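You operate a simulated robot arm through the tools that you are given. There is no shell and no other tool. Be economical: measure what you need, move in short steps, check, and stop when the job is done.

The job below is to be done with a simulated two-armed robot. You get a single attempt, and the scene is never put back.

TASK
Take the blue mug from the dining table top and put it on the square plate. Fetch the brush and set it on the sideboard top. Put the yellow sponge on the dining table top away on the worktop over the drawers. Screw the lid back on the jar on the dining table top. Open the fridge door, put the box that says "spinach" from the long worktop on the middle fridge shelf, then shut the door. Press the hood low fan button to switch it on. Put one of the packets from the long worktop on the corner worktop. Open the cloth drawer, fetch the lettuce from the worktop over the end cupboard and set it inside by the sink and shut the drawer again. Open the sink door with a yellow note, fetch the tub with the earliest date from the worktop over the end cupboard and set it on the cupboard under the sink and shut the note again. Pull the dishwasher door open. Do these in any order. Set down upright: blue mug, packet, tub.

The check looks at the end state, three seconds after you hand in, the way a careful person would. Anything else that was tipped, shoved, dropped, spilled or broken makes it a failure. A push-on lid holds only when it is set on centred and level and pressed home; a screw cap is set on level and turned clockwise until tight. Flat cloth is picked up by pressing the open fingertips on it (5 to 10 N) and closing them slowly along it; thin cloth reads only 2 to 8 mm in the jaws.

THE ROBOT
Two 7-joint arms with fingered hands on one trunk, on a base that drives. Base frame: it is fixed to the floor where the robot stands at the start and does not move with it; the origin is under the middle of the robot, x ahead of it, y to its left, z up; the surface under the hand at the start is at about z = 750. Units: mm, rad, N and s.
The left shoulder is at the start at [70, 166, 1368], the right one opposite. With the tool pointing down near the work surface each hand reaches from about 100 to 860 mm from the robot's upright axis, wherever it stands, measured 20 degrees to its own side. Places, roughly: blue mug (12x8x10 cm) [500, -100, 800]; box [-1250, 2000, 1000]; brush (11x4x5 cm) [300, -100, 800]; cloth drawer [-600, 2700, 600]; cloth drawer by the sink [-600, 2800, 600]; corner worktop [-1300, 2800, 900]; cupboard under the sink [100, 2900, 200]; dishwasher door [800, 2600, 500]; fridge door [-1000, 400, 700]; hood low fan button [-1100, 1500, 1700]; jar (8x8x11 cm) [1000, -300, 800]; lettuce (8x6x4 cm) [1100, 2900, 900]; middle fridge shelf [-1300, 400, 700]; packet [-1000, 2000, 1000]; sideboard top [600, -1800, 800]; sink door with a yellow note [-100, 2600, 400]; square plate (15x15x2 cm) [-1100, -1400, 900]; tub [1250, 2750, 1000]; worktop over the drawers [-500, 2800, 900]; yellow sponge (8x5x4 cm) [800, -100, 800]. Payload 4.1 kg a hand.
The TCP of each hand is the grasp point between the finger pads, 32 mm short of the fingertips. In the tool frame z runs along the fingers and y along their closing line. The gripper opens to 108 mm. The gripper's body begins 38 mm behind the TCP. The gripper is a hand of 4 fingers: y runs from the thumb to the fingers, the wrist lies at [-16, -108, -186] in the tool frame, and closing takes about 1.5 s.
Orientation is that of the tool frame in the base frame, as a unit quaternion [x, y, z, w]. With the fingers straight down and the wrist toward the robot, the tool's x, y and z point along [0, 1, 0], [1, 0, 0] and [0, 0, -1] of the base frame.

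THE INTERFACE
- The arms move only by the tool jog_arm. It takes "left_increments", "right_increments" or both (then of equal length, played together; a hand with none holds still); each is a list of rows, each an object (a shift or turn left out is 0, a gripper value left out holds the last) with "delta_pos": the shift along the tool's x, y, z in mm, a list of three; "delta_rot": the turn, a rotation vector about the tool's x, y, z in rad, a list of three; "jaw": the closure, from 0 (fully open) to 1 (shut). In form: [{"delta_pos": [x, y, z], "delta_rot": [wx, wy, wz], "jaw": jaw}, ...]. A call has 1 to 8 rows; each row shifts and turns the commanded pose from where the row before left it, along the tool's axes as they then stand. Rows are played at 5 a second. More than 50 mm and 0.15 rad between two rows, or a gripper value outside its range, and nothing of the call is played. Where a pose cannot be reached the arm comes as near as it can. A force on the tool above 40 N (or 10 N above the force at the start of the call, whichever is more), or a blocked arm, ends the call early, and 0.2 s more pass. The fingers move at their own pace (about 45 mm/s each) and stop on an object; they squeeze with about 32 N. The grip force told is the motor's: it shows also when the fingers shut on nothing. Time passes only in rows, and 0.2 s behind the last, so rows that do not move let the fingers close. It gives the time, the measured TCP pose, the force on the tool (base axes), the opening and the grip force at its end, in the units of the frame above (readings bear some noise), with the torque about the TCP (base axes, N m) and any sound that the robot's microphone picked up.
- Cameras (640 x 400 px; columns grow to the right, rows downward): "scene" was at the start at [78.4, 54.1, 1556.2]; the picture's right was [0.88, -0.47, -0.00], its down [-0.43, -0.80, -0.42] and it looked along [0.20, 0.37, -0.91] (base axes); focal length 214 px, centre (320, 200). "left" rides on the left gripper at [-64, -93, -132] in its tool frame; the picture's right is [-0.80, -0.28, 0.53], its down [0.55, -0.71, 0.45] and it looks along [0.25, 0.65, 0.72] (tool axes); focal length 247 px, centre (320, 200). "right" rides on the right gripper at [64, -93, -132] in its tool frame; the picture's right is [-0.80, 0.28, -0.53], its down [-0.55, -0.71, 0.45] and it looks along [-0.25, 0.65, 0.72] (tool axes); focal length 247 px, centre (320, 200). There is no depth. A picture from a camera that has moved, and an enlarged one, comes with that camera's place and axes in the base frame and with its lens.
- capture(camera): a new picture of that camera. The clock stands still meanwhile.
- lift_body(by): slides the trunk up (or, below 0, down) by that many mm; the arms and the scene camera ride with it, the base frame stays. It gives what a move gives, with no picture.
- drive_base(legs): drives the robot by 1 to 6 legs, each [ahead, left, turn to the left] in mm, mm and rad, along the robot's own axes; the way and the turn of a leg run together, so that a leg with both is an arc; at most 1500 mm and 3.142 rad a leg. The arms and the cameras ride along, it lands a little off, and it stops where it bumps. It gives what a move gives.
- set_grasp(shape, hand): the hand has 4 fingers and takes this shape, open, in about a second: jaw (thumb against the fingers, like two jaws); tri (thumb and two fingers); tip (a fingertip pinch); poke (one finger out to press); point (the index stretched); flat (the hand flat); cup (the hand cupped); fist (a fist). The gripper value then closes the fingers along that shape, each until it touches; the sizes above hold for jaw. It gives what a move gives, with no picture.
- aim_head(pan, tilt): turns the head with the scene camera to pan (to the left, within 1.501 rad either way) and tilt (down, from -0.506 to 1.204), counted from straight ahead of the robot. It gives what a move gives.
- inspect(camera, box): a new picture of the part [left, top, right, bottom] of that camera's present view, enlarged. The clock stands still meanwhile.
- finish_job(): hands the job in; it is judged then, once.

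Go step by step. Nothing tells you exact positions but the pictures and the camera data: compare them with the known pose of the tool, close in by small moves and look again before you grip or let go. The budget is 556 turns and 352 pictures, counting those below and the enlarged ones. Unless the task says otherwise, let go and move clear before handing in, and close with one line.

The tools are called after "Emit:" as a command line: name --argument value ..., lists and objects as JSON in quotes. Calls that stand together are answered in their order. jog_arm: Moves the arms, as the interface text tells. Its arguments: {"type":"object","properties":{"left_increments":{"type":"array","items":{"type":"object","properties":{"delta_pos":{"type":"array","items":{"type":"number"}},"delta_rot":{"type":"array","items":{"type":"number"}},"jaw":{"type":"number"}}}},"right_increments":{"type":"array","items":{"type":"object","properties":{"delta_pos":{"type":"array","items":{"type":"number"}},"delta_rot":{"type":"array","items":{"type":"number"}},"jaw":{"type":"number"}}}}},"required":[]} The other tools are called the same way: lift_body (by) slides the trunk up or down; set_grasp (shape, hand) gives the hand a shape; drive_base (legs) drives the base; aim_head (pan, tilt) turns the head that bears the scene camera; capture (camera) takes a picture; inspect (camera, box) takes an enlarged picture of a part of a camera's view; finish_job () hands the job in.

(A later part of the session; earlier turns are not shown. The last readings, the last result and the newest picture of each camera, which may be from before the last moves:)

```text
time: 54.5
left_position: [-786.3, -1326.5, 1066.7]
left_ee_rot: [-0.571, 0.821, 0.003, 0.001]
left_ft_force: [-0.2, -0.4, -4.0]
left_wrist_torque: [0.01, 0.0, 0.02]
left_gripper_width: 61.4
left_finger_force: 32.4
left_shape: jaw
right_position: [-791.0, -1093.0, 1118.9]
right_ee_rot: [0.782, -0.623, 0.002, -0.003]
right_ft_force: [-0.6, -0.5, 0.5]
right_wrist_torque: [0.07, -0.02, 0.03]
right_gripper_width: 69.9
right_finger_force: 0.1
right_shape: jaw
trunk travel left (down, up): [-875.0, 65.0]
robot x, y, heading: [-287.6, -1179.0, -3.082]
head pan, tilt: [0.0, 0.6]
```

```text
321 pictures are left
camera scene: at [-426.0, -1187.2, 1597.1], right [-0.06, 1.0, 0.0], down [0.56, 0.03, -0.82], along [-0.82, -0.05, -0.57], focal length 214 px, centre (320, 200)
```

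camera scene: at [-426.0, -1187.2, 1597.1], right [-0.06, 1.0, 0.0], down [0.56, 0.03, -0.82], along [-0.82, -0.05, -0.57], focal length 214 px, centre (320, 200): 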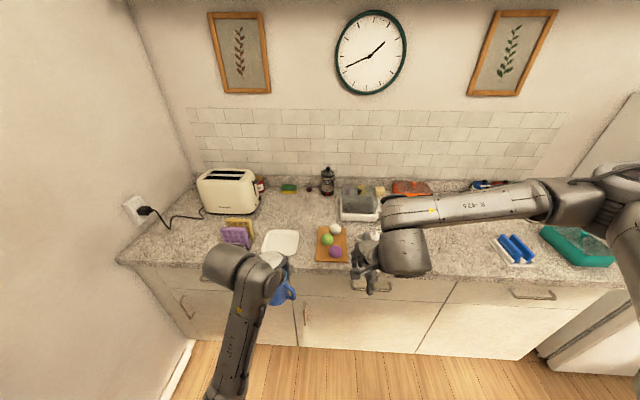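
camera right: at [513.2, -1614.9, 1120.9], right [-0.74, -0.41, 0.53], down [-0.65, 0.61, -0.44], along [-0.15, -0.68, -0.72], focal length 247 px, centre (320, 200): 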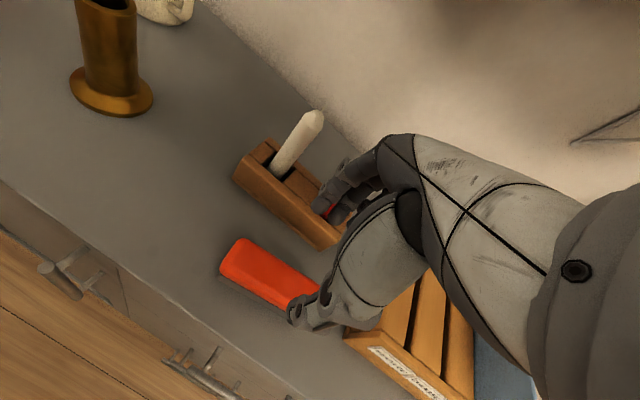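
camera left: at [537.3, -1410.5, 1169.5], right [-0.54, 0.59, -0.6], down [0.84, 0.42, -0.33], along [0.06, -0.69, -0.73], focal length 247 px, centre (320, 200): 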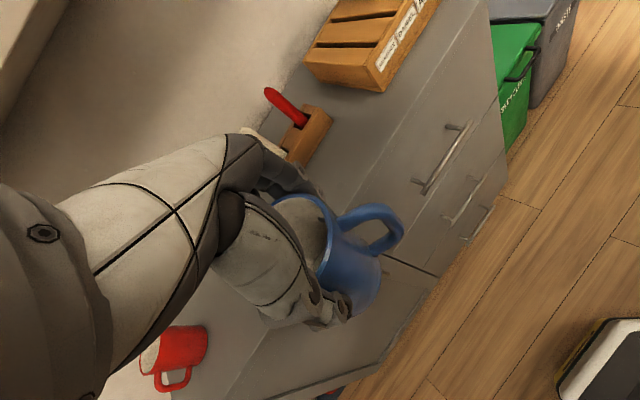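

The square white plate is near (-1078,-1403). I drive 130 mm nearer and bring the mug over it.

Emit:
drive_base --legs '[[130, 0, 0]]'

Emit:
aim_head --pan 0.2 --tilt 0.75

Emit:
inspect --camera "scene" --box '[200, 130, 440, 280]'

Emit:
capture --camera "left"

```text
time: 55.7
left_position: [-914.7, -1332.9, 1067.8]
left_ee_rot: [-0.571, 0.821, 0.003, 0.0]
left_ft_force: [-0.2, -0.3, -3.5]
left_wrist_torque: [0.03, -0.01, 0.03]
left_gripper_width: 61.0
left_finger_force: 31.7
left_shape: jaw
right_position: [-918.2, -1099.2, 1119.6]
right_ee_rot: [0.782, -0.624, 0.001, -0.002]
right_ft_force: [-0.1, 0.1, 0.5]
right_wrist_torque: [0.0, -0.01, 0.0]
right_gripper_width: 70.0
right_finger_force: 0.0
right_shape: jaw
trunk travel left (down, up): [-875.0, 65.0]
robot x, y, heading: [-416.6, -1185.5, -3.084]
head pan, tilt: [0.0, 0.6]
```

```text
time: 56.5
left_position: [-916.6, -1332.8, 1065.6]
left_ee_rot: [-0.571, 0.821, 0.003, 0.0]
left_ft_force: [-0.3, -0.2, -2.8]
left_wrist_torque: [0.05, 0.03, 0.03]
left_gripper_width: 61.2
left_finger_force: 31.8
left_shape: jaw
right_position: [-921.3, -1098.4, 1119.3]
right_ee_rot: [0.782, -0.623, 0.003, -0.003]
right_ft_force: [0.4, -0.5, 0.2]
right_wrist_torque: [0.04, -0.02, 0.0]
right_gripper_width: 69.9
right_finger_force: 0.0
right_shape: jaw
trunk travel left (down, up): [-875.0, 65.0]
robot x, y, heading: [-414.4, -1188.9, -3.085]
head pan, tilt: [0.201, 0.75]
```

```text
2.67 times, centred on (320, 205) of scene
camera zoom: at [-547.8, -1209.0, 1584.2], right [-0.25, 0.97, 0.0], down [0.66, 0.17, -0.73], along [-0.71, -0.18, -0.68], focal length 572 px, centre (320, 187)
```

zoom: 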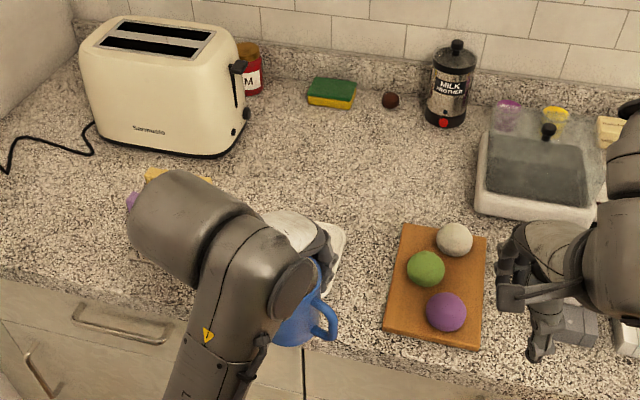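

```text
319 pictures are left
camera left: at [-806.8, -1305.8, 1197.5], right [0.54, 0.65, -0.53], down [0.47, -0.76, -0.45], along [-0.7, 0.0, -0.72], focal length 247 px, centre (320, 200)
```

left: 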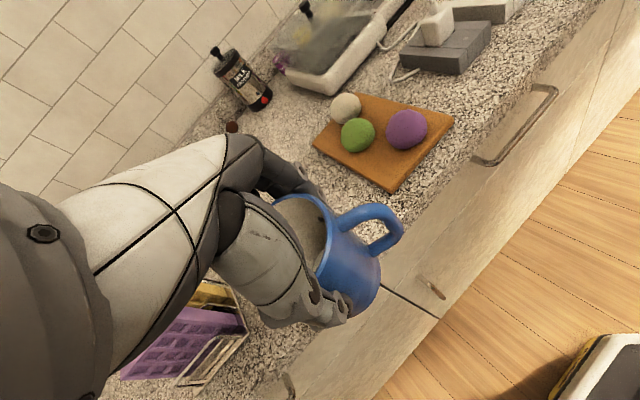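

I shift the mug over the plate at the present height, then look.

Emit:
jog_arm --left_increments '[{"delta_pos": [30.5, 31.9, 0]}, {"delta_pos": [30.5, 31.9, 0]}, {"delta_pos": [30.5, 31.9, 0]}, {"delta_pos": [30.5, 31.9, 0]}, {}]'

Emit:
capture --camera "left"

Emit:
inspect --camera "scene" --box '[200, 130, 440, 280]'

```text
time: 57.7
left_position: [-1081.4, -1402.5, 1065.0]
left_ee_rot: [-0.571, 0.821, 0.004, 0.0]
left_ft_force: [0.2, -0.3, -3.1]
left_wrist_torque: [0.01, 0.02, -0.01]
left_gripper_width: 61.5
left_finger_force: 31.4
left_shape: jaw
right_position: [-919.7, -1098.7, 1119.6]
right_ee_rot: [0.782, -0.623, 0.002, -0.002]
right_ft_force: [-0.3, -0.6, 0.3]
right_wrist_torque: [0.03, 0.01, 0.02]
right_gripper_width: 69.7
right_finger_force: 0.1
right_shape: jaw
trunk travel left (down, up): [-875.0, 65.0]
robot x, y, heading: [-419.1, -1187.2, -3.087]
head pan, tilt: [0.201, 0.75]
```

```text
318 pictures are left
camera left: at [-971.3, -1375.0, 1197.0], right [0.54, 0.65, -0.53], down [0.47, -0.76, -0.45], along [-0.7, 0.0, -0.72], focal length 247 px, centre (320, 200)
```

left: 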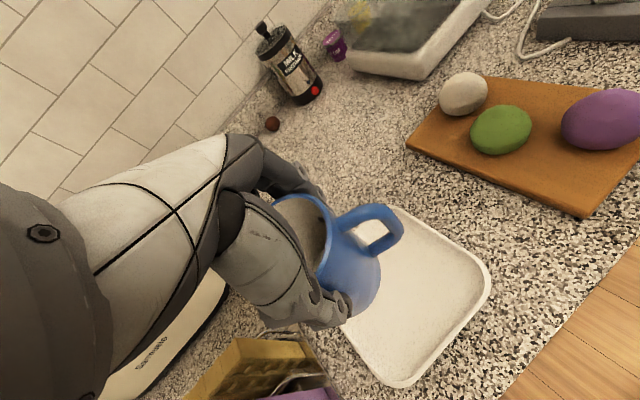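

```text
2.67 times, centred on (320, 205) of scene
camera zoom: at [-546.0, -1208.8, 1584.3], right [-0.25, 0.97, 0.0], down [0.66, 0.17, -0.73], along [-0.71, -0.19, -0.68], focal length 572 px, centre (320, 187)
```

zoom: 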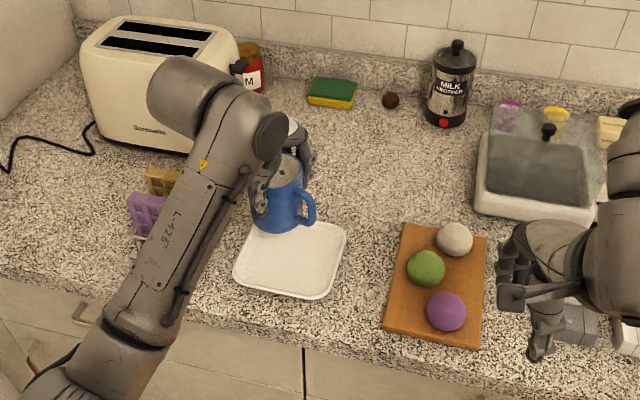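

The mug is above the plate's centre (-1086,-1398). I lower it until it touches.

Emit:
jog_arm --left_increments '[{"delta_pos": [0, 0, 25]}, {"delta_pos": [0, 0, 25]}, {"delta_pos": [0, 0, 12]}, {}]'

Emit:
inspect --camera "scene" --box '[240, 160, 400, 260]'

```text
time: 58.7
left_position: [-1079.2, -1402.7, 1002.7]
left_ee_rot: [-0.57, 0.822, 0.003, 0.002]
left_ft_force: [-0.3, 0.3, -2.0]
left_wrist_torque: [0.03, -0.05, 0.03]
left_gripper_width: 61.1
left_finger_force: 31.8
left_shape: jaw
right_position: [-919.6, -1099.2, 1118.0]
right_ee_rot: [0.782, -0.623, 0.002, -0.003]
right_ft_force: [0.2, -0.7, 0.0]
right_wrist_torque: [-0.02, 0.02, 0.02]
right_gripper_width: 69.7
right_finger_force: 0.1
right_shape: jaw
trunk travel left (down, up): [-875.0, 65.0]
robot x, y, heading: [-418.4, -1183.8, -3.083]
head pan, tilt: [0.201, 0.75]
```

```text
4.00 times, centred on (320, 210) of scene
camera zoom: at [-547.1, -1209.2, 1584.2], right [-0.25, 0.97, 0.0], down [0.66, 0.17, -0.73], along [-0.71, -0.19, -0.68], focal length 858 px, centre (320, 160)
```

zoom: 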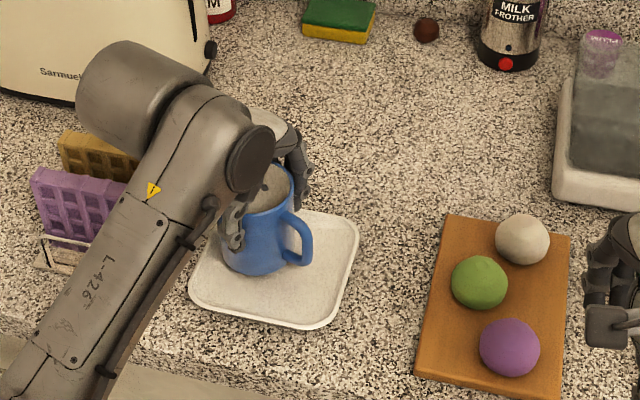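

Close to the plate; I lower in small steps.

Emit:
jog_arm --left_increments '[{"delta_pos": [0, 0, 4]}, {"delta_pos": [0, 0, 4]}, {"delta_pos": [0, 0, 3]}, {"delta_pos": [0, 0, 3]}, {}]'

```text
time: 59.9
left_position: [-1078.2, -1402.9, 990.2]
left_ee_rot: [-0.571, 0.821, 0.003, 0.0]
left_ft_force: [-0.1, -0.2, 5.8]
left_wrist_torque: [-0.08, -0.03, -0.01]
left_gripper_width: 61.3
left_finger_force: 31.9
left_shape: jaw
right_position: [-918.8, -1098.5, 1119.1]
right_ee_rot: [0.782, -0.623, 0.003, -0.003]
right_ft_force: [0.5, -1.1, -0.1]
right_wrist_torque: [0.01, 0.0, 0.0]
right_gripper_width: 70.2
right_finger_force: 0.0
right_shape: jaw
trunk travel left (down, up): [-875.0, 65.0]
robot x, y, heading: [-416.1, -1189.2, -3.082]
head pan, tilt: [0.201, 0.75]
```

Contact is made (force rose by about 8 N). I open slowly and rise.

Emit:
jog_arm --left_increments '[{"delta_pos": [0, 0, 1], "jaw": 0.5}, {"jaw": 0.3}, {"jaw": 0.15}, {"jaw": 0}, {}, {}, {"delta_pos": [0, 0, -20]}, {"delta_pos": [0, 0, -40]}]'

Emit:
inspect --camera "scene" --box '[240, 160, 400, 260]'

Emit:
capture --camera "left"

```text
time: 61.7
left_position: [-1076.3, -1403.0, 1049.7]
left_ee_rot: [-0.571, 0.821, 0.003, 0.002]
left_ft_force: [0.8, 0.2, 0.0]
left_wrist_torque: [0.01, 0.02, 0.0]
left_gripper_width: 107.4
left_finger_force: 0.0
left_shape: jaw
right_position: [-919.4, -1098.3, 1119.9]
right_ee_rot: [0.782, -0.624, 0.002, -0.003]
right_ft_force: [0.1, -0.1, 0.1]
right_wrist_torque: [-0.02, -0.03, 0.0]
right_gripper_width: 69.8
right_finger_force: 0.0
right_shape: jaw
trunk travel left (down, up): [-875.0, 65.0]
robot x, y, heading: [-416.1, -1185.0, -3.089]
head pan, tilt: [0.201, 0.75]
```

```text
4.00 times, centred on (320, 210) of scene
camera zoom: at [-546.1, -1208.9, 1584.2], right [-0.25, 0.97, 0.0], down [0.66, 0.17, -0.73], along [-0.71, -0.19, -0.68], focal length 858 px, centre (320, 160)
```

zoom: 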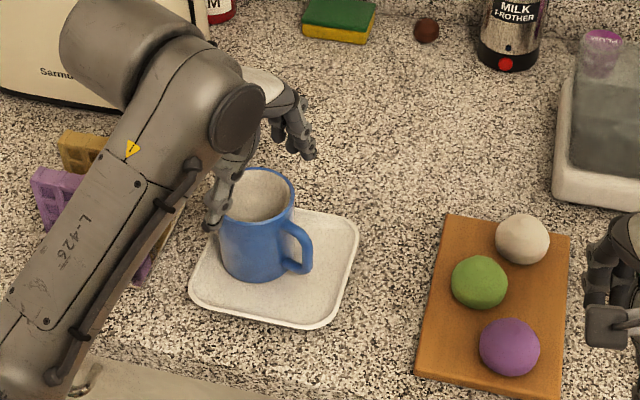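

```text
314 pictures are left
camera left: at [-966.6, -1376.7, 1182.0], right [0.54, 0.65, -0.53], down [0.47, -0.76, -0.45], along [-0.7, 0.0, -0.72], focal length 247 px, centre (320, 200)
```

left: 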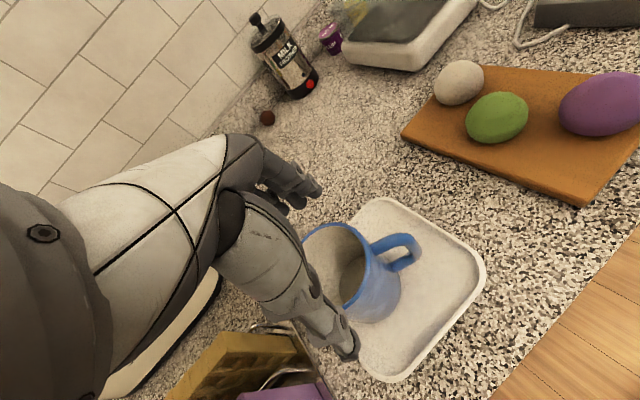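

The mug stands on the plate. I raise the left hand, back away, and drive round to the right-hand side of the dining table, facing it.

Emit:
jog_arm --left_increments '[{"delta_pos": [0, 0, -40]}, {"delta_pos": [0, 0, -40]}, {"delta_pos": [0, 0, -30]}]'

Emit:
drive_base --legs '[[-350, 0, 0], [0, 0, -1.62], [0, -950, 0]]'

Emit:
aim_head --pan 0 --tilt 0.8

Emit:
capture --camera "scene"

```text
time: 62.5
left_position: [-1077.5, -1404.2, 1159.1]
left_ee_rot: [-0.571, 0.821, 0.003, 0.001]
left_ft_force: [-0.6, 0.4, -0.2]
left_wrist_torque: [0.04, 0.02, 0.02]
left_gripper_width: 107.8
left_finger_force: 0.1
left_shape: jaw
right_position: [-919.8, -1099.5, 1119.7]
right_ee_rot: [0.782, -0.623, 0.002, -0.003]
right_ft_force: [0.8, 1.4, 0.1]
right_wrist_torque: [-0.04, 0.0, -0.01]
right_gripper_width: 70.0
right_finger_force: 0.1
right_shape: jaw
trunk travel left (down, up): [-875.0, 65.0]
robot x, y, heading: [-416.5, -1182.6, -3.086]
head pan, tilt: [0.201, 0.75]
```

```text
time: 73.1
left_position: [668.7, -467.0, 1159.5]
left_ee_rot: [0.191, 0.981, 0.001, 0.003]
left_ft_force: [0.7, -0.5, -1.1]
left_wrist_torque: [-0.05, 0.0, -0.01]
left_gripper_width: 107.8
left_finger_force: 0.1
left_shape: jaw
right_position: [968.5, -634.0, 1119.0]
right_ee_rot: [-0.098, 0.995, -0.003, -0.001]
right_ft_force: [-0.8, 0.9, 0.4]
right_wrist_torque: [0.02, -0.02, 0.04]
right_gripper_width: 70.0
right_finger_force: 0.0
right_shape: jaw
trunk travel left (down, up): [-875.0, 65.0]
robot x, y, heading: [866.4, -1131.1, 1.6]
head pan, tilt: [0.201, 0.75]
```

```text
time: 73.8
left_position: [668.9, -466.4, 1158.8]
left_ee_rot: [0.191, 0.982, 0.002, 0.003]
left_ft_force: [0.2, 0.6, 0.5]
left_wrist_torque: [-0.01, 0.0, 0.01]
left_gripper_width: 107.9
left_finger_force: 0.1
left_shape: jaw
right_position: [969.5, -633.3, 1118.9]
right_ee_rot: [-0.097, 0.995, -0.003, 0.001]
right_ft_force: [-0.3, 0.5, -0.1]
right_wrist_torque: [0.01, 0.0, -0.01]
right_gripper_width: 70.3
right_finger_force: 0.0
right_shape: jaw
trunk travel left (down, up): [-875.0, 65.0]
robot x, y, heading: [866.3, -1134.3, 1.597]
head pan, tilt: [0.0, 0.799]
```

```text
313 pictures are left
camera scene: at [864.7, -1003.2, 1580.3], right [1.0, 0.03, 0.0], down [0.02, -0.72, -0.7], along [-0.02, 0.7, -0.72], focal length 214 px, centre (320, 200)
```

scene: 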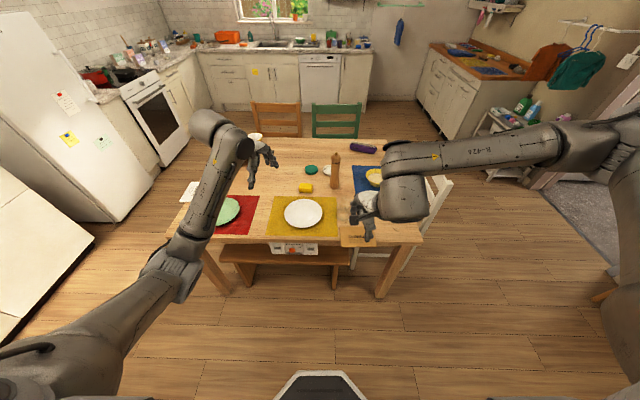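

I see the table from its right side, with a bench tucked under it. I approach to about y=-780 and look down.

Emit:
drive_base --legs '[[350, 0, -0.028]]'

Emit:
aim_head --pan 0 --tilt 0.85

Emit:
capture --camera "scene"

Emit:
capture --camera "left"

Emit:
capture --camera "right"

```text
time: 76.1
left_position: [692.2, -101.6, 1159.1]
left_ee_rot: [0.209, 0.978, 0.002, 0.002]
left_ft_force: [-0.1, -0.8, -0.3]
left_wrist_torque: [0.02, -0.02, 0.0]
left_gripper_width: 107.6
left_finger_force: 0.0
left_shape: jaw
right_position: [986.6, -278.2, 1119.5]
right_ee_rot: [-0.078, 0.997, -0.002, 0.0]
right_ft_force: [0.7, -0.7, -0.2]
right_wrist_torque: [0.04, 0.02, -0.02]
right_gripper_width: 70.1
right_finger_force: 0.0
right_shape: jaw
trunk travel left (down, up): [-875.0, 65.0]
robot x, y, heading: [867.0, -769.5, 1.557]
head pan, tilt: [0.0, 0.799]
```

```text
time: 76.7
left_position: [691.4, -100.5, 1157.9]
left_ee_rot: [0.21, 0.978, 0.001, 0.003]
left_ft_force: [-0.7, -0.8, -0.2]
left_wrist_torque: [0.02, -0.02, 0.0]
left_gripper_width: 108.0
left_finger_force: 0.0
left_shape: jaw
right_position: [986.0, -277.0, 1118.6]
right_ee_rot: [-0.079, 0.997, -0.003, 0.001]
right_ft_force: [-1.1, 0.3, 0.9]
right_wrist_torque: [0.0, -0.01, 0.01]
right_gripper_width: 69.9
right_finger_force: 0.0
right_shape: jaw
trunk travel left (down, up): [-875.0, 65.0]
robot x, y, heading: [865.6, -773.9, 1.559]
head pan, tilt: [0.0, 0.85]
```

```text
312 pictures are left
camera scene: at [866.7, -645.8, 1576.3], right [1.0, -0.01, 0.0], down [-0.01, -0.75, -0.66], along [0.01, 0.66, -0.75], focal length 214 px, centre (320, 200)
```

scene: 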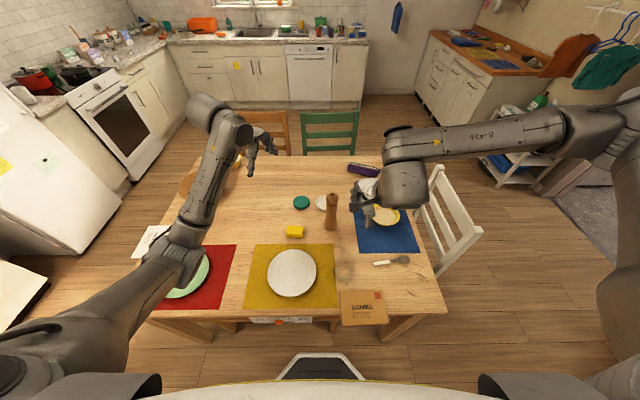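

```text
311 pictures are left
camera left: at [712.1, -211.6, 1290.2], right [0.61, -0.58, -0.53], down [-0.79, -0.42, -0.45], along [0.04, 0.7, -0.72], focal length 247 px, centre (320, 200)
```

left: 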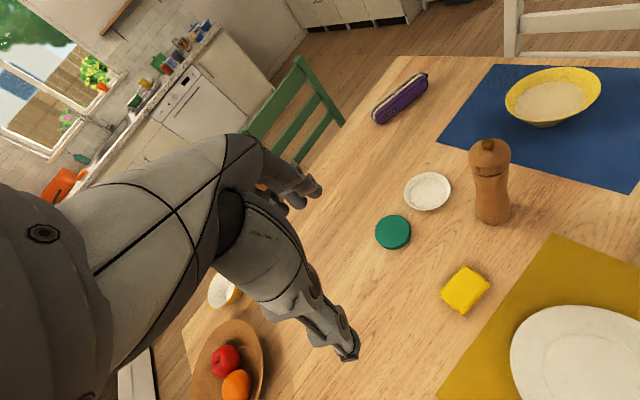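

```text
310 pictures are left
camera right: at [937.5, -379.0, 1251.6], right [0.74, 0.41, 0.53], down [0.65, -0.61, -0.44], along [0.14, 0.68, -0.72], focal length 247 px, centre (320, 200)
```

right: 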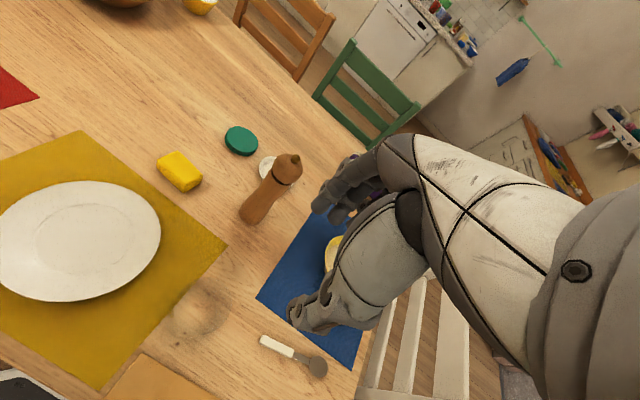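

The lid is near (777,52). I zoom in on the glass jar.

Emit:
inspect --camera "right" --box '[120, 230, 280, 370]'

Emit:
inspect --camera "scene" --box '[270, 180, 430, 330]'

```text
2.86 times, centred on (200, 300) of right
camera zoom: at [937.5, -379.0, 1251.6], right [0.74, 0.41, 0.53], down [0.65, -0.61, -0.44], along [0.14, 0.68, -0.72], focal length 706 px, centre (663, -86)
```

zoom: 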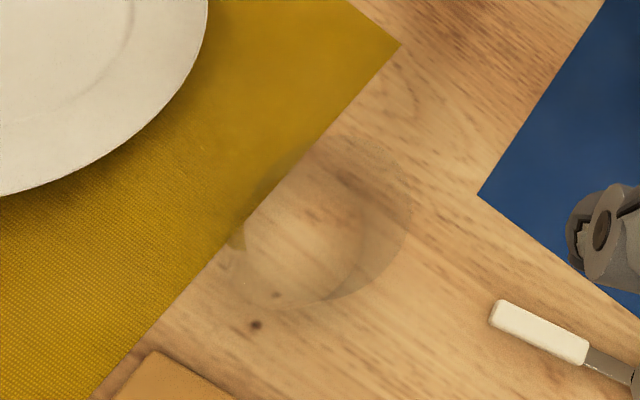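

```text
2.67 times, centred on (350, 255) of scene
camera zoom: at [866.7, -645.8, 1576.3], right [1.0, -0.01, 0.0], down [-0.01, -0.75, -0.66], along [0.01, 0.66, -0.75], focal length 572 px, centre (240, 53)
```

zoom: 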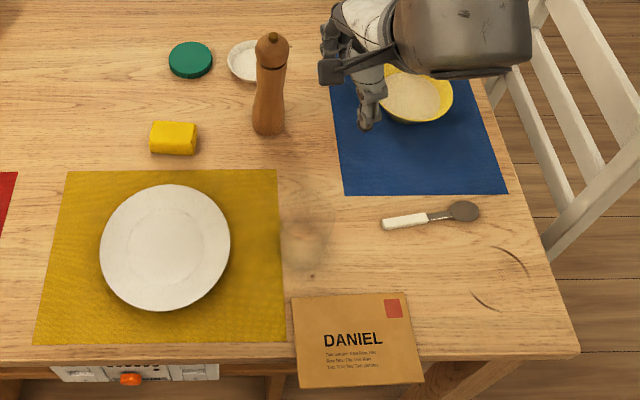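

The jar centre is at about (969,-301), the lid at (780,52), about 80 mm wide. I bring the left hand above the lid.

Emit:
jog_arm --left_increments '[{"delta_pos": [-2, 21.7, 36]}, {"delta_pos": [-2, 21.7, 36]}, {"delta_pos": [-2, 21.7, 36]}, {"delta_pos": [-2, 21.7, 36]}, {"delta_pos": [-2, 21.7, 36]}, {"delta_pos": [-2, 21.7, 36]}, {"delta_pos": [-2, 21.7, 36]}, {"delta_pos": [-2, 21.7, 30]}]'

Emit:
capture --camera "left"

```text
time: 78.5
left_position: [782.5, 53.0, 877.7]
left_ee_rot: [0.21, 0.978, 0.002, 0.002]
left_ft_force: [0.8, -0.5, -0.3]
left_wrist_torque: [0.03, 0.03, -0.01]
left_gripper_width: 107.7
left_finger_force: 0.0
left_shape: jaw
right_position: [987.6, -276.2, 1118.2]
right_ee_rot: [-0.079, 0.997, -0.003, -0.001]
right_ft_force: [0.2, 0.4, -0.4]
right_wrist_torque: [-0.01, 0.03, 0.02]
right_gripper_width: 69.7
right_finger_force: 0.1
right_shape: jaw
trunk travel left (down, up): [-875.0, 65.0]
robot x, y, heading: [869.4, -776.8, 1.56]
head pan, tilt: [0.0, 0.85]
```

```text
307 pictures are left
camera left: at [802.4, -58.1, 1009.7], right [0.61, -0.58, -0.53], down [-0.79, -0.42, -0.45], along [0.04, 0.7, -0.72], focal length 247 px, centre (320, 200)
```

left: 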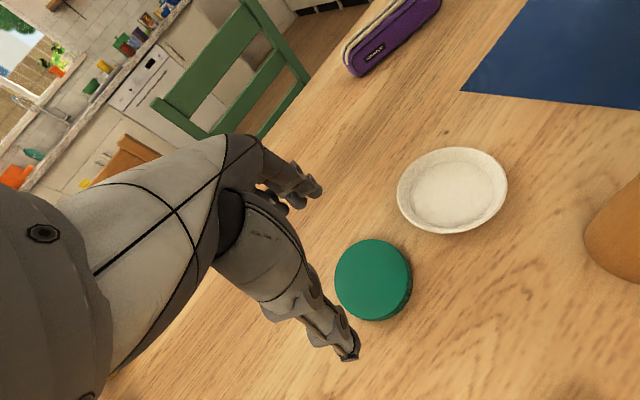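

Aligned over the lid. I descend so the fingertips are just above the table.

Emit:
jog_arm --left_increments '[{"delta_pos": [0, 0, 35]}, {"delta_pos": [0, 0, 30]}, {"delta_pos": [0, 0, 15]}, {"delta_pos": [0, 0, 10]}, {}]'

Emit:
capture --camera "left"

```text
time: 79.7
left_position: [784.0, 23.4, 816.3]
left_ee_rot: [0.211, 0.978, 0.001, 0.002]
left_ft_force: [0.0, -0.7, 0.2]
left_wrist_torque: [0.04, -0.05, -0.02]
left_gripper_width: 108.1
left_finger_force: 0.0
left_shape: jaw
left hand out of reach, approached as far as the arm can: row 1, 2, 3, 4
right_position: [985.7, -276.9, 1118.6]
right_ee_rot: [-0.078, 0.997, -0.003, 0.0]
right_ft_force: [0.0, 0.5, 0.4]
right_wrist_torque: [0.01, -0.04, 0.03]
right_gripper_width: 70.2
right_finger_force: 0.1
right_shape: jaw
trunk travel left (down, up): [-875.0, 65.0]
robot x, y, heading: [865.3, -775.0, 1.56]
head pan, tilt: [0.0, 0.85]
```

```text
306 pictures are left
camera left: at [803.3, -87.0, 948.2], right [0.61, -0.58, -0.53], down [-0.79, -0.42, -0.45], along [0.04, 0.7, -0.72], focal length 247 px, centre (320, 200)
```

left: 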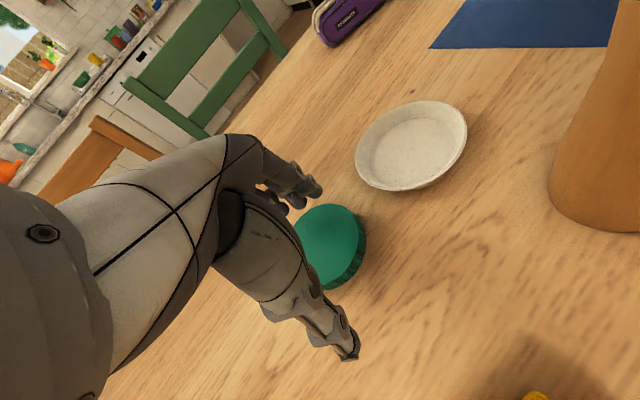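

The arm is at its limit here. I raise the hands, lower the trunk by 200 mm for more reach, and look again.

Emit:
jog_arm --left_increments '[{"delta_pos": [0, -5, -40]}, {"delta_pos": [0, 0, -45]}, {"delta_pos": [0, 0, -45]}, {"delta_pos": [0, 0, -45]}, {"delta_pos": [0, 0, -45]}]' --right_increments '[{"delta_pos": [0, -10, -30]}, {"delta_pos": [0, -10, -30]}, {"delta_pos": [0, -10, -30]}, {"delta_pos": [-30, -10, 0]}, {"delta_pos": [-30, -10, 0]}]'

Emit:
lift_body --by -200

Emit:
capture --camera "left"

Emit:
capture --camera "scene"

```text
time: 80.9
left_position: [778.6, 13.8, 1038.5]
left_ee_rot: [0.209, 0.978, 0.003, 0.001]
left_ft_force: [0.5, 0.4, 0.4]
left_wrist_torque: [0.05, 0.05, 0.03]
left_gripper_width: 107.8
left_finger_force: 0.1
left_shape: jaw
right_position: [1055.0, -321.6, 1210.6]
right_ee_rot: [-0.079, 0.997, -0.002, -0.001]
right_ft_force: [0.0, 0.3, 0.4]
right_wrist_torque: [0.04, 0.01, -0.01]
right_gripper_width: 70.1
right_finger_force: 0.0
right_shape: jaw
trunk travel left (down, up): [-875.0, 65.0]
robot x, y, heading: [868.6, -775.9, 1.561]
head pan, tilt: [0.0, 0.85]
```

```text
time: 83.1
left_position: [777.1, 16.4, 836.3]
left_ee_rot: [0.21, 0.978, 0.002, 0.002]
left_ft_force: [-0.3, 0.0, 0.4]
left_wrist_torque: [0.01, -0.02, -0.02]
left_gripper_width: 107.8
left_finger_force: 0.1
left_shape: jaw
right_position: [1052.5, -321.1, 1010.8]
right_ee_rot: [-0.078, 0.997, -0.004, 0.001]
right_ft_force: [-0.7, -0.2, 1.0]
right_wrist_torque: [0.0, -0.01, 0.04]
right_gripper_width: 69.8
right_finger_force: 0.1
right_shape: jaw
trunk travel left (down, up): [-675.0, 265.0]
robot x, y, heading: [861.0, -774.3, 1.555]
head pan, tilt: [0.0, 0.85]
```

```text
305 pictures are left
camera left: at [797.6, -95.1, 968.7], right [0.61, -0.58, -0.53], down [-0.79, -0.42, -0.45], along [0.04, 0.7, -0.72], focal length 247 px, centre (320, 200)
```

left: 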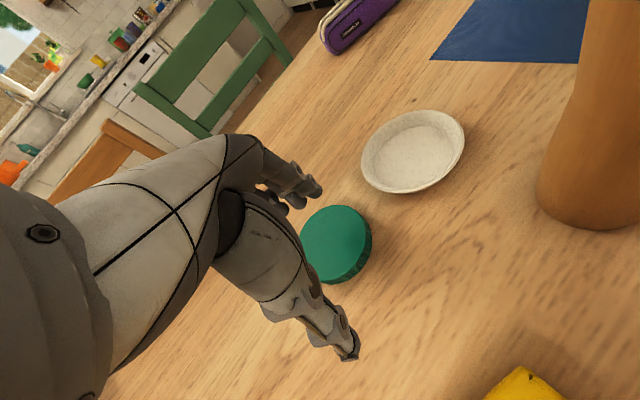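

```text
304 pictures are left
camera scene: at [866.7, -646.0, 1376.3], right [1.0, -0.01, 0.0], down [-0.01, -0.75, -0.66], along [0.01, 0.66, -0.75], focal length 214 px, centre (320, 200)
```

scene: 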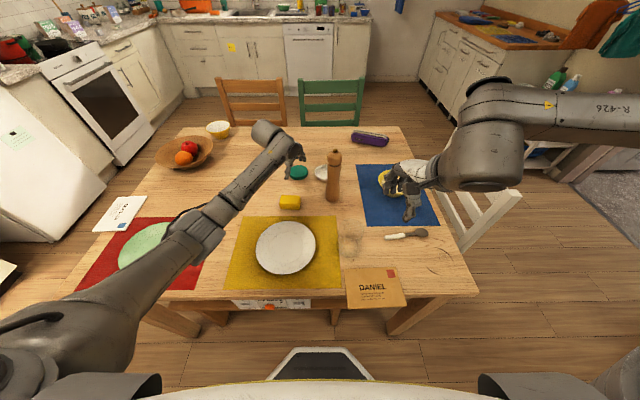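

With the lowered trunk I move over the lid and down.

Emit:
jog_arm --left_increments '[{"delta_pos": [6, 33, 0]}, {"delta_pos": [0, 0, 20]}, {"delta_pos": [0, 0, 20]}, {"delta_pos": [0, 0, 10]}, {}]'

Emit:
capture --camera "left"

```text
time: 84.3
left_position: [787.1, 48.1, 786.6]
left_ee_rot: [0.21, 0.978, 0.001, 0.002]
left_ft_force: [-0.9, 0.7, -0.8]
left_wrist_torque: [0.01, 0.0, -0.01]
left_gripper_width: 108.0
left_finger_force: 0.0
left_shape: jaw
right_position: [1050.9, -320.6, 1010.6]
right_ee_rot: [-0.079, 0.997, -0.003, 0.001]
right_ft_force: [0.3, 0.1, -0.3]
right_wrist_torque: [0.0, -0.02, 0.02]
right_gripper_width: 70.0
right_finger_force: 0.1
right_shape: jaw
trunk travel left (down, up): [-675.0, 265.0]
robot x, y, heading: [863.8, -775.5, 1.558]
head pan, tilt: [0.0, 0.85]
```

```text
303 pictures are left
camera left: at [806.3, -63.3, 918.8], right [0.61, -0.58, -0.53], down [-0.79, -0.42, -0.45], along [0.04, 0.7, -0.72], focal length 247 px, centre (320, 200)
```

left: 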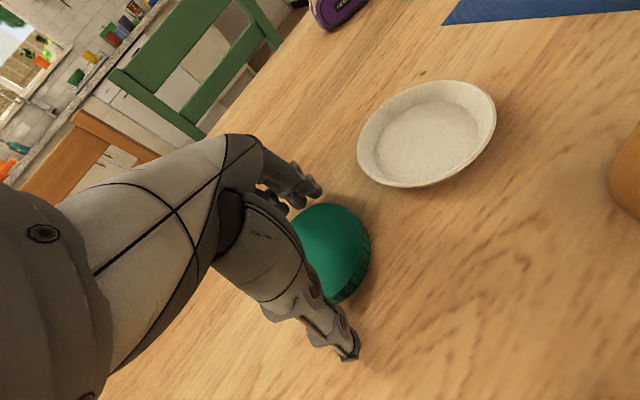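

The lid lies between thumb and fingers. I close.

Emit:
jog_arm --left_increments '[{"jaw": 0.2}, {"jaw": 0.35}, {"jaw": 0.5}, {"jaw": 1}, {}, {}, {}]'

Emit:
jog_arm --left_increments '[{"delta_pos": [0, 0, -20]}, {"delta_pos": [0, 0, -40]}, {"delta_pos": [0, 0, -40]}, {"delta_pos": [0, 0, -45]}, {"delta_pos": [0, 0, -45]}]'

Emit:
capture --camera "left"

```text
time: 85.9
left_position: [785.9, 48.3, 787.7]
left_ee_rot: [0.209, 0.978, 0.001, 0.003]
left_ft_force: [-1.0, 0.5, -0.4]
left_wrist_torque: [-0.01, -0.02, 0.02]
left_gripper_width: 72.4
left_finger_force: 32.0
left_shape: jaw
right_position: [1053.2, -320.0, 1010.2]
right_ee_rot: [-0.078, 0.997, -0.004, -0.001]
right_ft_force: [-0.2, -0.3, -1.0]
right_wrist_torque: [0.02, 0.01, 0.02]
right_gripper_width: 69.9
right_finger_force: 0.0
right_shape: jaw
trunk travel left (down, up): [-675.0, 265.0]
robot x, y, heading: [865.7, -778.0, 1.558]
head pan, tilt: [0.0, 0.85]
```

```text
time: 87.1
left_position: [784.9, 44.7, 975.1]
left_ee_rot: [0.211, 0.978, 0.0, 0.002]
left_ft_force: [-0.2, -0.1, -0.6]
left_wrist_torque: [-0.02, 0.01, -0.02]
left_gripper_width: 72.3
left_finger_force: 31.9
left_shape: jaw
right_position: [1053.3, -319.7, 1011.2]
right_ee_rot: [-0.079, 0.997, -0.004, 0.0]
right_ft_force: [-0.3, 0.5, 0.3]
right_wrist_torque: [0.04, -0.05, -0.02]
right_gripper_width: 69.6
right_finger_force: 0.0
right_shape: jaw
trunk travel left (down, up): [-675.0, 265.0]
robot x, y, heading: [863.3, -775.0, 1.562]
head pan, tilt: [0.0, 0.85]
```

```text
302 pictures are left
camera left: at [805.6, -65.8, 1107.1], right [0.61, -0.59, -0.53], down [-0.79, -0.42, -0.45], along [0.04, 0.7, -0.72], focal length 247 px, centre (320, 200)
```

left: 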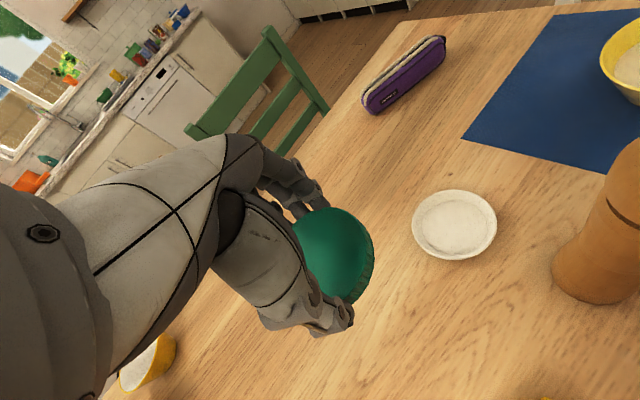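

Lid held, well centred. I carry it around the pepper mill to above the jar.

Emit:
jog_arm --left_increments '[{"delta_pos": [0, 0, -40]}, {"delta_pos": [-18, -40, -20]}, {"delta_pos": [-17.5, -39, 0]}, {"delta_pos": [-17.5, -39, 0]}, {"delta_pos": [-17.5, -39, 0]}, {"delta_pos": [-17.5, -39, 0]}, {"delta_pos": [-17.5, -39, 0]}, {"delta_pos": [-17.5, -39, 0]}]'

Emit:
jog_arm --left_increments '[{"delta_pos": [-46.7, 8.4, 0]}, {"delta_pos": [-46.7, 8.4, 0]}, {"delta_pos": [-46.7, 8.4, 0]}, {"delta_pos": [-46.7, 8.4, 0]}, {}]'

Emit:
capture --camera "left"

Emit:
capture --camera "scene"

```text
time: 88.9
left_position: [784.4, -252.8, 1037.1]
left_ee_rot: [0.209, 0.978, 0.003, 0.003]
left_ft_force: [0.2, 0.1, -0.3]
left_wrist_torque: [0.01, 0.0, 0.01]
left_gripper_width: 71.8
left_finger_force: 31.7
left_shape: jaw
right_position: [1053.1, -321.3, 1010.8]
right_ee_rot: [-0.078, 0.997, -0.003, 0.0]
right_ft_force: [0.0, 0.3, 0.7]
right_wrist_torque: [-0.02, -0.01, 0.02]
right_gripper_width: 70.1
right_finger_force: 0.0
right_shape: jaw
trunk travel left (down, up): [-675.0, 265.0]
robot x, y, heading: [863.4, -778.1, 1.559]
head pan, tilt: [0.0, 0.85]
```

```text
time: 90.1
left_position: [966.0, -297.1, 1040.5]
left_ee_rot: [0.21, 0.978, 0.003, 0.003]
left_ft_force: [0.3, 0.4, 0.8]
left_wrist_torque: [-0.02, -0.05, 0.01]
left_gripper_width: 71.3
left_finger_force: 31.9
left_shape: jaw
right_position: [1051.2, -320.3, 1009.7]
right_ee_rot: [-0.078, 0.997, -0.004, 0.001]
right_ft_force: [0.0, 0.0, 0.5]
right_wrist_torque: [0.0, -0.03, 0.03]
right_gripper_width: 70.0
right_finger_force: 0.0
right_shape: jaw
trunk travel left (down, up): [-675.0, 265.0]
robot x, y, heading: [865.8, -775.5, 1.56]
head pan, tilt: [0.0, 0.85]
```

```text
301 pictures are left
camera left: at [986.3, -408.1, 1172.1], right [0.62, -0.58, -0.53], down [-0.79, -0.42, -0.45], along [0.04, 0.7, -0.72], focal length 247 px, centre (320, 200)
```

left: 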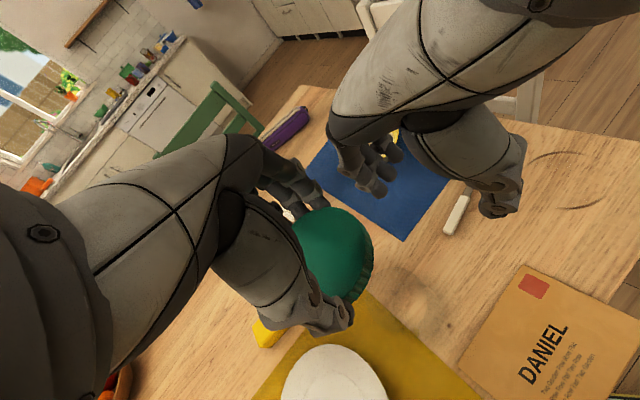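

```text
300 pictures are left
camera scene: at [865.0, -645.7, 1376.2], right [1.0, -0.01, 0.0], down [-0.01, -0.75, -0.66], along [0.01, 0.66, -0.75], focal length 214 px, centre (320, 200)
```

scene: 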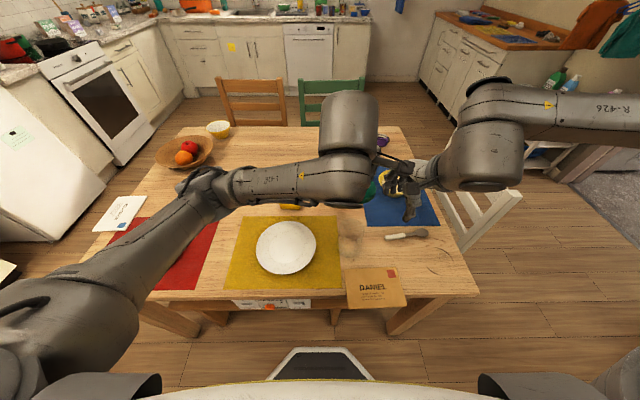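

I move the right hand away to the right and turn the left hand counter-clockwise to gain stroke.

Emit:
jog_arm --right_increments '[{"delta_pos": [-40, 0, -20]}, {"delta_pos": [-40, 0, -20]}, {"delta_pos": [-40, 0, -20]}, {"delta_pos": [-40, 0, -20]}, {}, {}]' --left_increments '[{}, {"delta_rot": [0, 0, -0.14]}, {"delta_rot": [0, 0, -0.14]}, {"delta_rot": [0, 0, -0.14]}, {"delta_rot": [0, 0, -0.14]}, {"delta_rot": [0, 0, -0.14]}]'

Emit:
inspect --camera "left" --box '[240, 180, 560, 380]'

```text
time: 91.5
left_position: [968.3, -298.8, 1038.1]
left_ee_rot: [-0.139, 0.99, 0.002, 0.003]
left_ft_force: [0.0, 0.6, -0.1]
left_wrist_torque: [0.03, 0.02, 0.0]
left_gripper_width: 71.4
left_finger_force: 32.0
left_shape: jaw
right_position: [1213.6, -293.7, 1094.6]
right_ee_rot: [-0.079, 0.997, -0.003, -0.001]
right_ft_force: [0.0, 0.3, -0.4]
right_wrist_torque: [-0.01, 0.03, -0.02]
right_gripper_width: 70.1
right_finger_force: 0.0
right_shape: jaw
trunk travel left (down, up): [-675.0, 265.0]
robot x, y, heading: [862.7, -773.4, 1.559]
head pan, tilt: [0.0, 0.85]
```

```text
2.00 times, centred on (400, 280) of left
camera zoom: at [1056.0, -370.2, 1170.2], right [0.85, -0.05, -0.53], down [-0.33, -0.83, -0.45], along [-0.41, 0.56, -0.72], focal length 494 px, centre (160, 40)
```

zoom: 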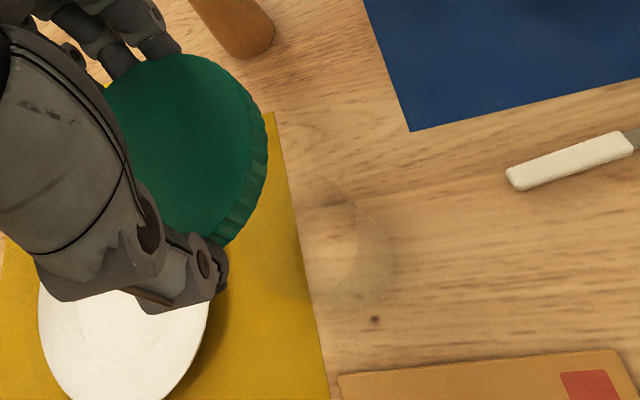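

I lower the lid to about 25 mm above the jar rim and check alignment from several cameras.

Emit:
jog_arm --left_increments '[{"delta_pos": [0, 0, 35]}, {"delta_pos": [0, 0, 35]}, {"delta_pos": [0, 0, 35]}, {}]'

Emit:
inspect --camera "left" --box '[240, 180, 480, 330]'

Emit:
inspect --camera "scene" --box '[290, 160, 450, 260]'

Emit:
capture --camera "right"

```text
time: 92.5
left_position: [971.7, -297.3, 930.6]
left_ee_rot: [-0.139, 0.99, 0.0, 0.003]
left_ft_force: [-0.7, -0.7, -0.2]
left_wrist_torque: [-0.02, 0.03, -0.04]
left_gripper_width: 71.4
left_finger_force: 32.5
left_shape: jaw
right_position: [1211.9, -292.9, 1093.9]
right_ee_rot: [-0.078, 0.997, -0.004, 0.001]
right_ft_force: [0.0, 0.4, 0.6]
right_wrist_torque: [-0.03, -0.01, 0.01]
right_gripper_width: 70.0
right_finger_force: 0.1
right_shape: jaw
trunk travel left (down, up): [-675.0, 265.0]
robot x, y, heading: [863.6, -774.2, 1.562]
head pan, tilt: [0.0, 0.85]
```

```text
2.67 times, centred on (360, 255) of left
camera zoom: at [1057.9, -369.4, 1063.0], right [0.85, -0.05, -0.53], down [-0.33, -0.83, -0.45], along [-0.41, 0.56, -0.72], focal length 659 px, centre (213, 53)
```

zoom: 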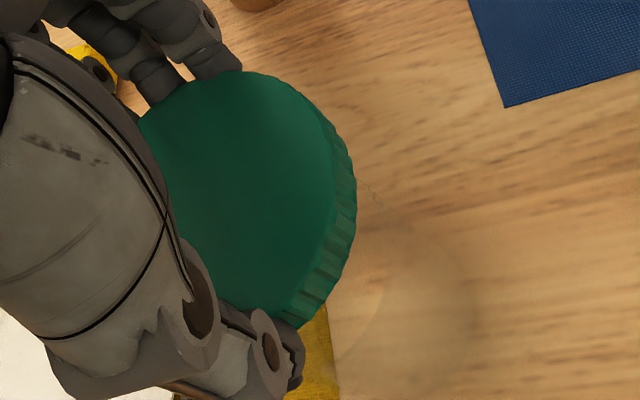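

```text
4.00 times, centred on (370, 210) of scene
camera zoom: at [867.0, -646.2, 1376.3], right [1.0, -0.01, 0.0], down [-0.01, -0.75, -0.66], along [0.01, 0.66, -0.75], focal length 858 px, centre (120, 160)
```

zoom: 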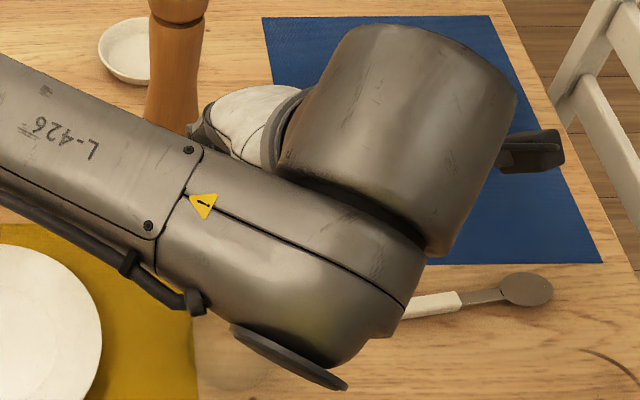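

```text
296 pictures are left
camera right: at [1164.0, -394.7, 1226.6], right [0.74, 0.41, 0.53], down [0.65, -0.61, -0.44], along [0.14, 0.68, -0.72], focal length 247 px, centre (320, 200)
```

right: 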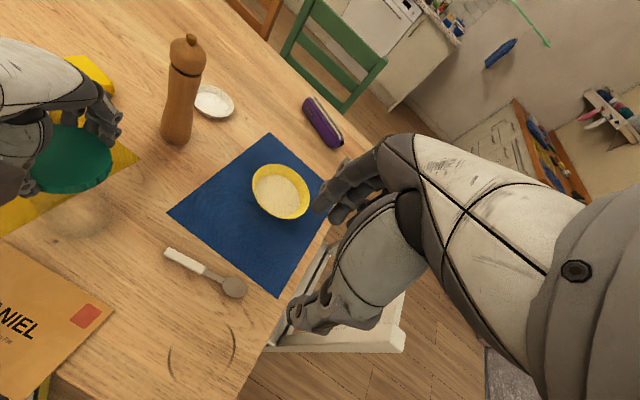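

Emit:
inspect --camera "right" --box '[20, 100, 180, 260]'

```text
2.50 times, centred on (100, 180) of right
camera zoom: at [1164.0, -394.7, 1226.6], right [0.74, 0.41, 0.53], down [0.65, -0.61, -0.44], along [0.14, 0.68, -0.72], focal length 617 px, centre (870, 250)
```

zoom: 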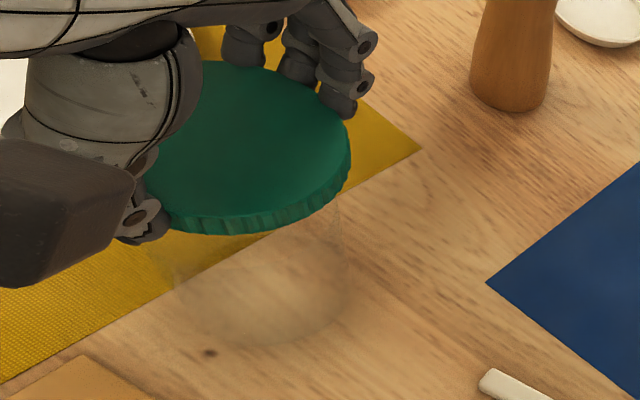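

The glass is hard to see from there. I turn the right hand toward the jar so its camera sees it closer.

Emit:
jog_arm --right_increments '[{"delta_rot": [0, 0, -0.15]}, {"delta_rot": [0, 0, -0.15]}, {"delta_rot": [0, 0, -0.15]}, {"delta_rot": [0, 0, -0.15]}, {"delta_rot": [0, 0, -0.15]}, {"delta_pos": [0, 0, 45], "delta_rot": [0, 0, -0.15]}, {"delta_pos": [0, 0, 45], "delta_rot": [0, 0, -0.15]}]'

Emit:
capture --camera "right"

```text
time: 94.1
left_position: [970.6, -298.8, 932.1]
left_ee_rot: [-0.139, 0.99, 0.002, 0.003]
left_ft_force: [-0.1, -0.6, 0.6]
left_wrist_torque: [0.03, 0.03, 0.04]
left_gripper_width: 71.7
left_finger_force: 32.2
left_shape: jaw
right_position: [1127.9, -344.8, 1037.3]
right_ee_rot: [-0.359, 0.933, -0.019, 0.005]
right_ft_force: [-1.0, 0.0, -0.5]
right_wrist_torque: [0.04, -0.01, -0.01]
right_gripper_width: 70.2
right_finger_force: 0.1
right_shape: jaw
right hand out of reach, approached as far as the arm can: row 3, 4, 5, 6, 7
trunk travel left (down, up): [-675.0, 265.0]
robot x, y, heading: [862.5, -776.9, 1.562]
head pan, tilt: [0.0, 0.85]
```

```text
294 pictures are left
camera right: at [1139.6, -453.8, 1172.8], right [0.39, 0.76, 0.52], down [0.89, -0.17, -0.42], along [-0.23, 0.63, -0.74], focal length 247 px, centre (320, 200)
```

right: 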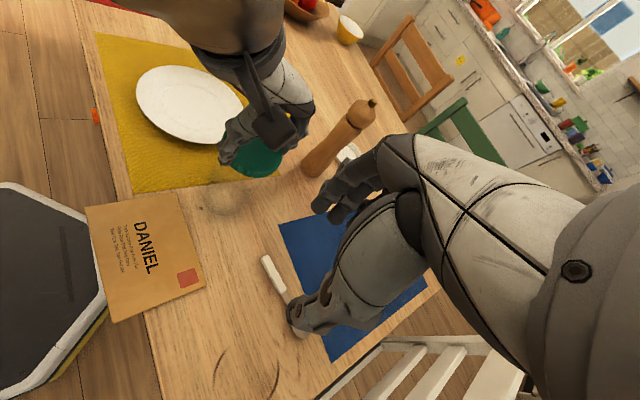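

Emit:
inspect --camera "right" --box '[190, 120, 310, 240]'

```text
3.33 times, centred on (250, 180) of right
camera zoom: at [1139.6, -453.8, 1172.8], right [0.39, 0.76, 0.52], down [0.89, -0.17, -0.42], along [-0.23, 0.63, -0.74], focal length 823 px, centre (553, 267)
```

zoom: 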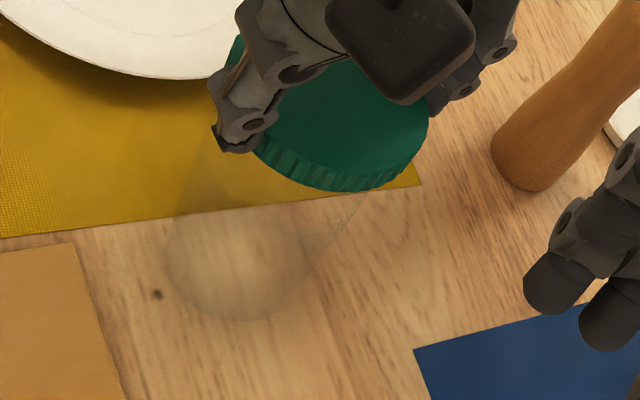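

The jar centre is now estimated at (963,-299). I shift 6 mm and lower until light contact.

Emit:
jog_arm --left_increments '[{"delta_pos": [6, 0.7, 0]}, {"delta_pos": [0, 0, 15]}, {"delta_pos": [0, 0, 8]}, {"delta_pos": [0, 0, 5]}, {"delta_pos": [0, 0, 4]}, {}]'

Emit:
inspect --camera "right" --box '[190, 120, 310, 240]'

```text
time: 95.5
left_position: [963.6, -298.4, 899.7]
left_ee_rot: [-0.138, 0.99, -0.001, 0.003]
left_ft_force: [-0.1, 0.2, -0.3]
left_wrist_torque: [0.0, 0.02, 0.03]
left_gripper_width: 71.5
left_finger_force: 32.3
left_shape: jaw
right_position: [1126.9, -343.7, 1036.6]
right_ee_rot: [-0.357, 0.934, -0.02, 0.004]
right_ft_force: [-0.1, 0.3, -0.1]
right_wrist_torque: [0.02, 0.0, -0.01]
right_gripper_width: 70.1
right_finger_force: 0.1
right_shape: jaw
trunk travel left (down, up): [-675.0, 265.0]
robot x, y, heading: [865.8, -773.1, 1.559]
head pan, tilt: [0.0, 0.85]
```

```text
3.33 times, centred on (250, 180) of right
camera zoom: at [1140.3, -450.9, 1171.8], right [0.39, 0.76, 0.51], down [0.89, -0.17, -0.42], along [-0.23, 0.62, -0.75], focal length 823 px, centre (553, 267)
```

zoom: 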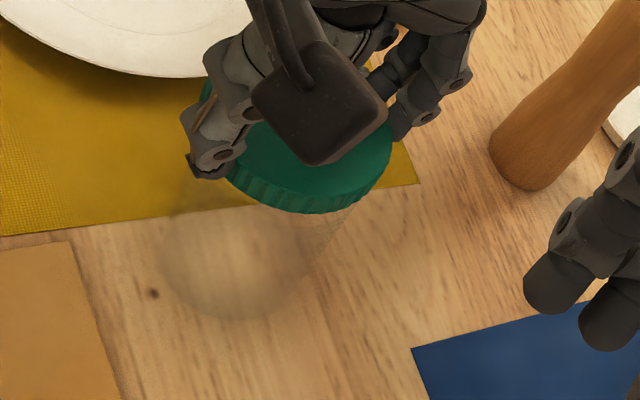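

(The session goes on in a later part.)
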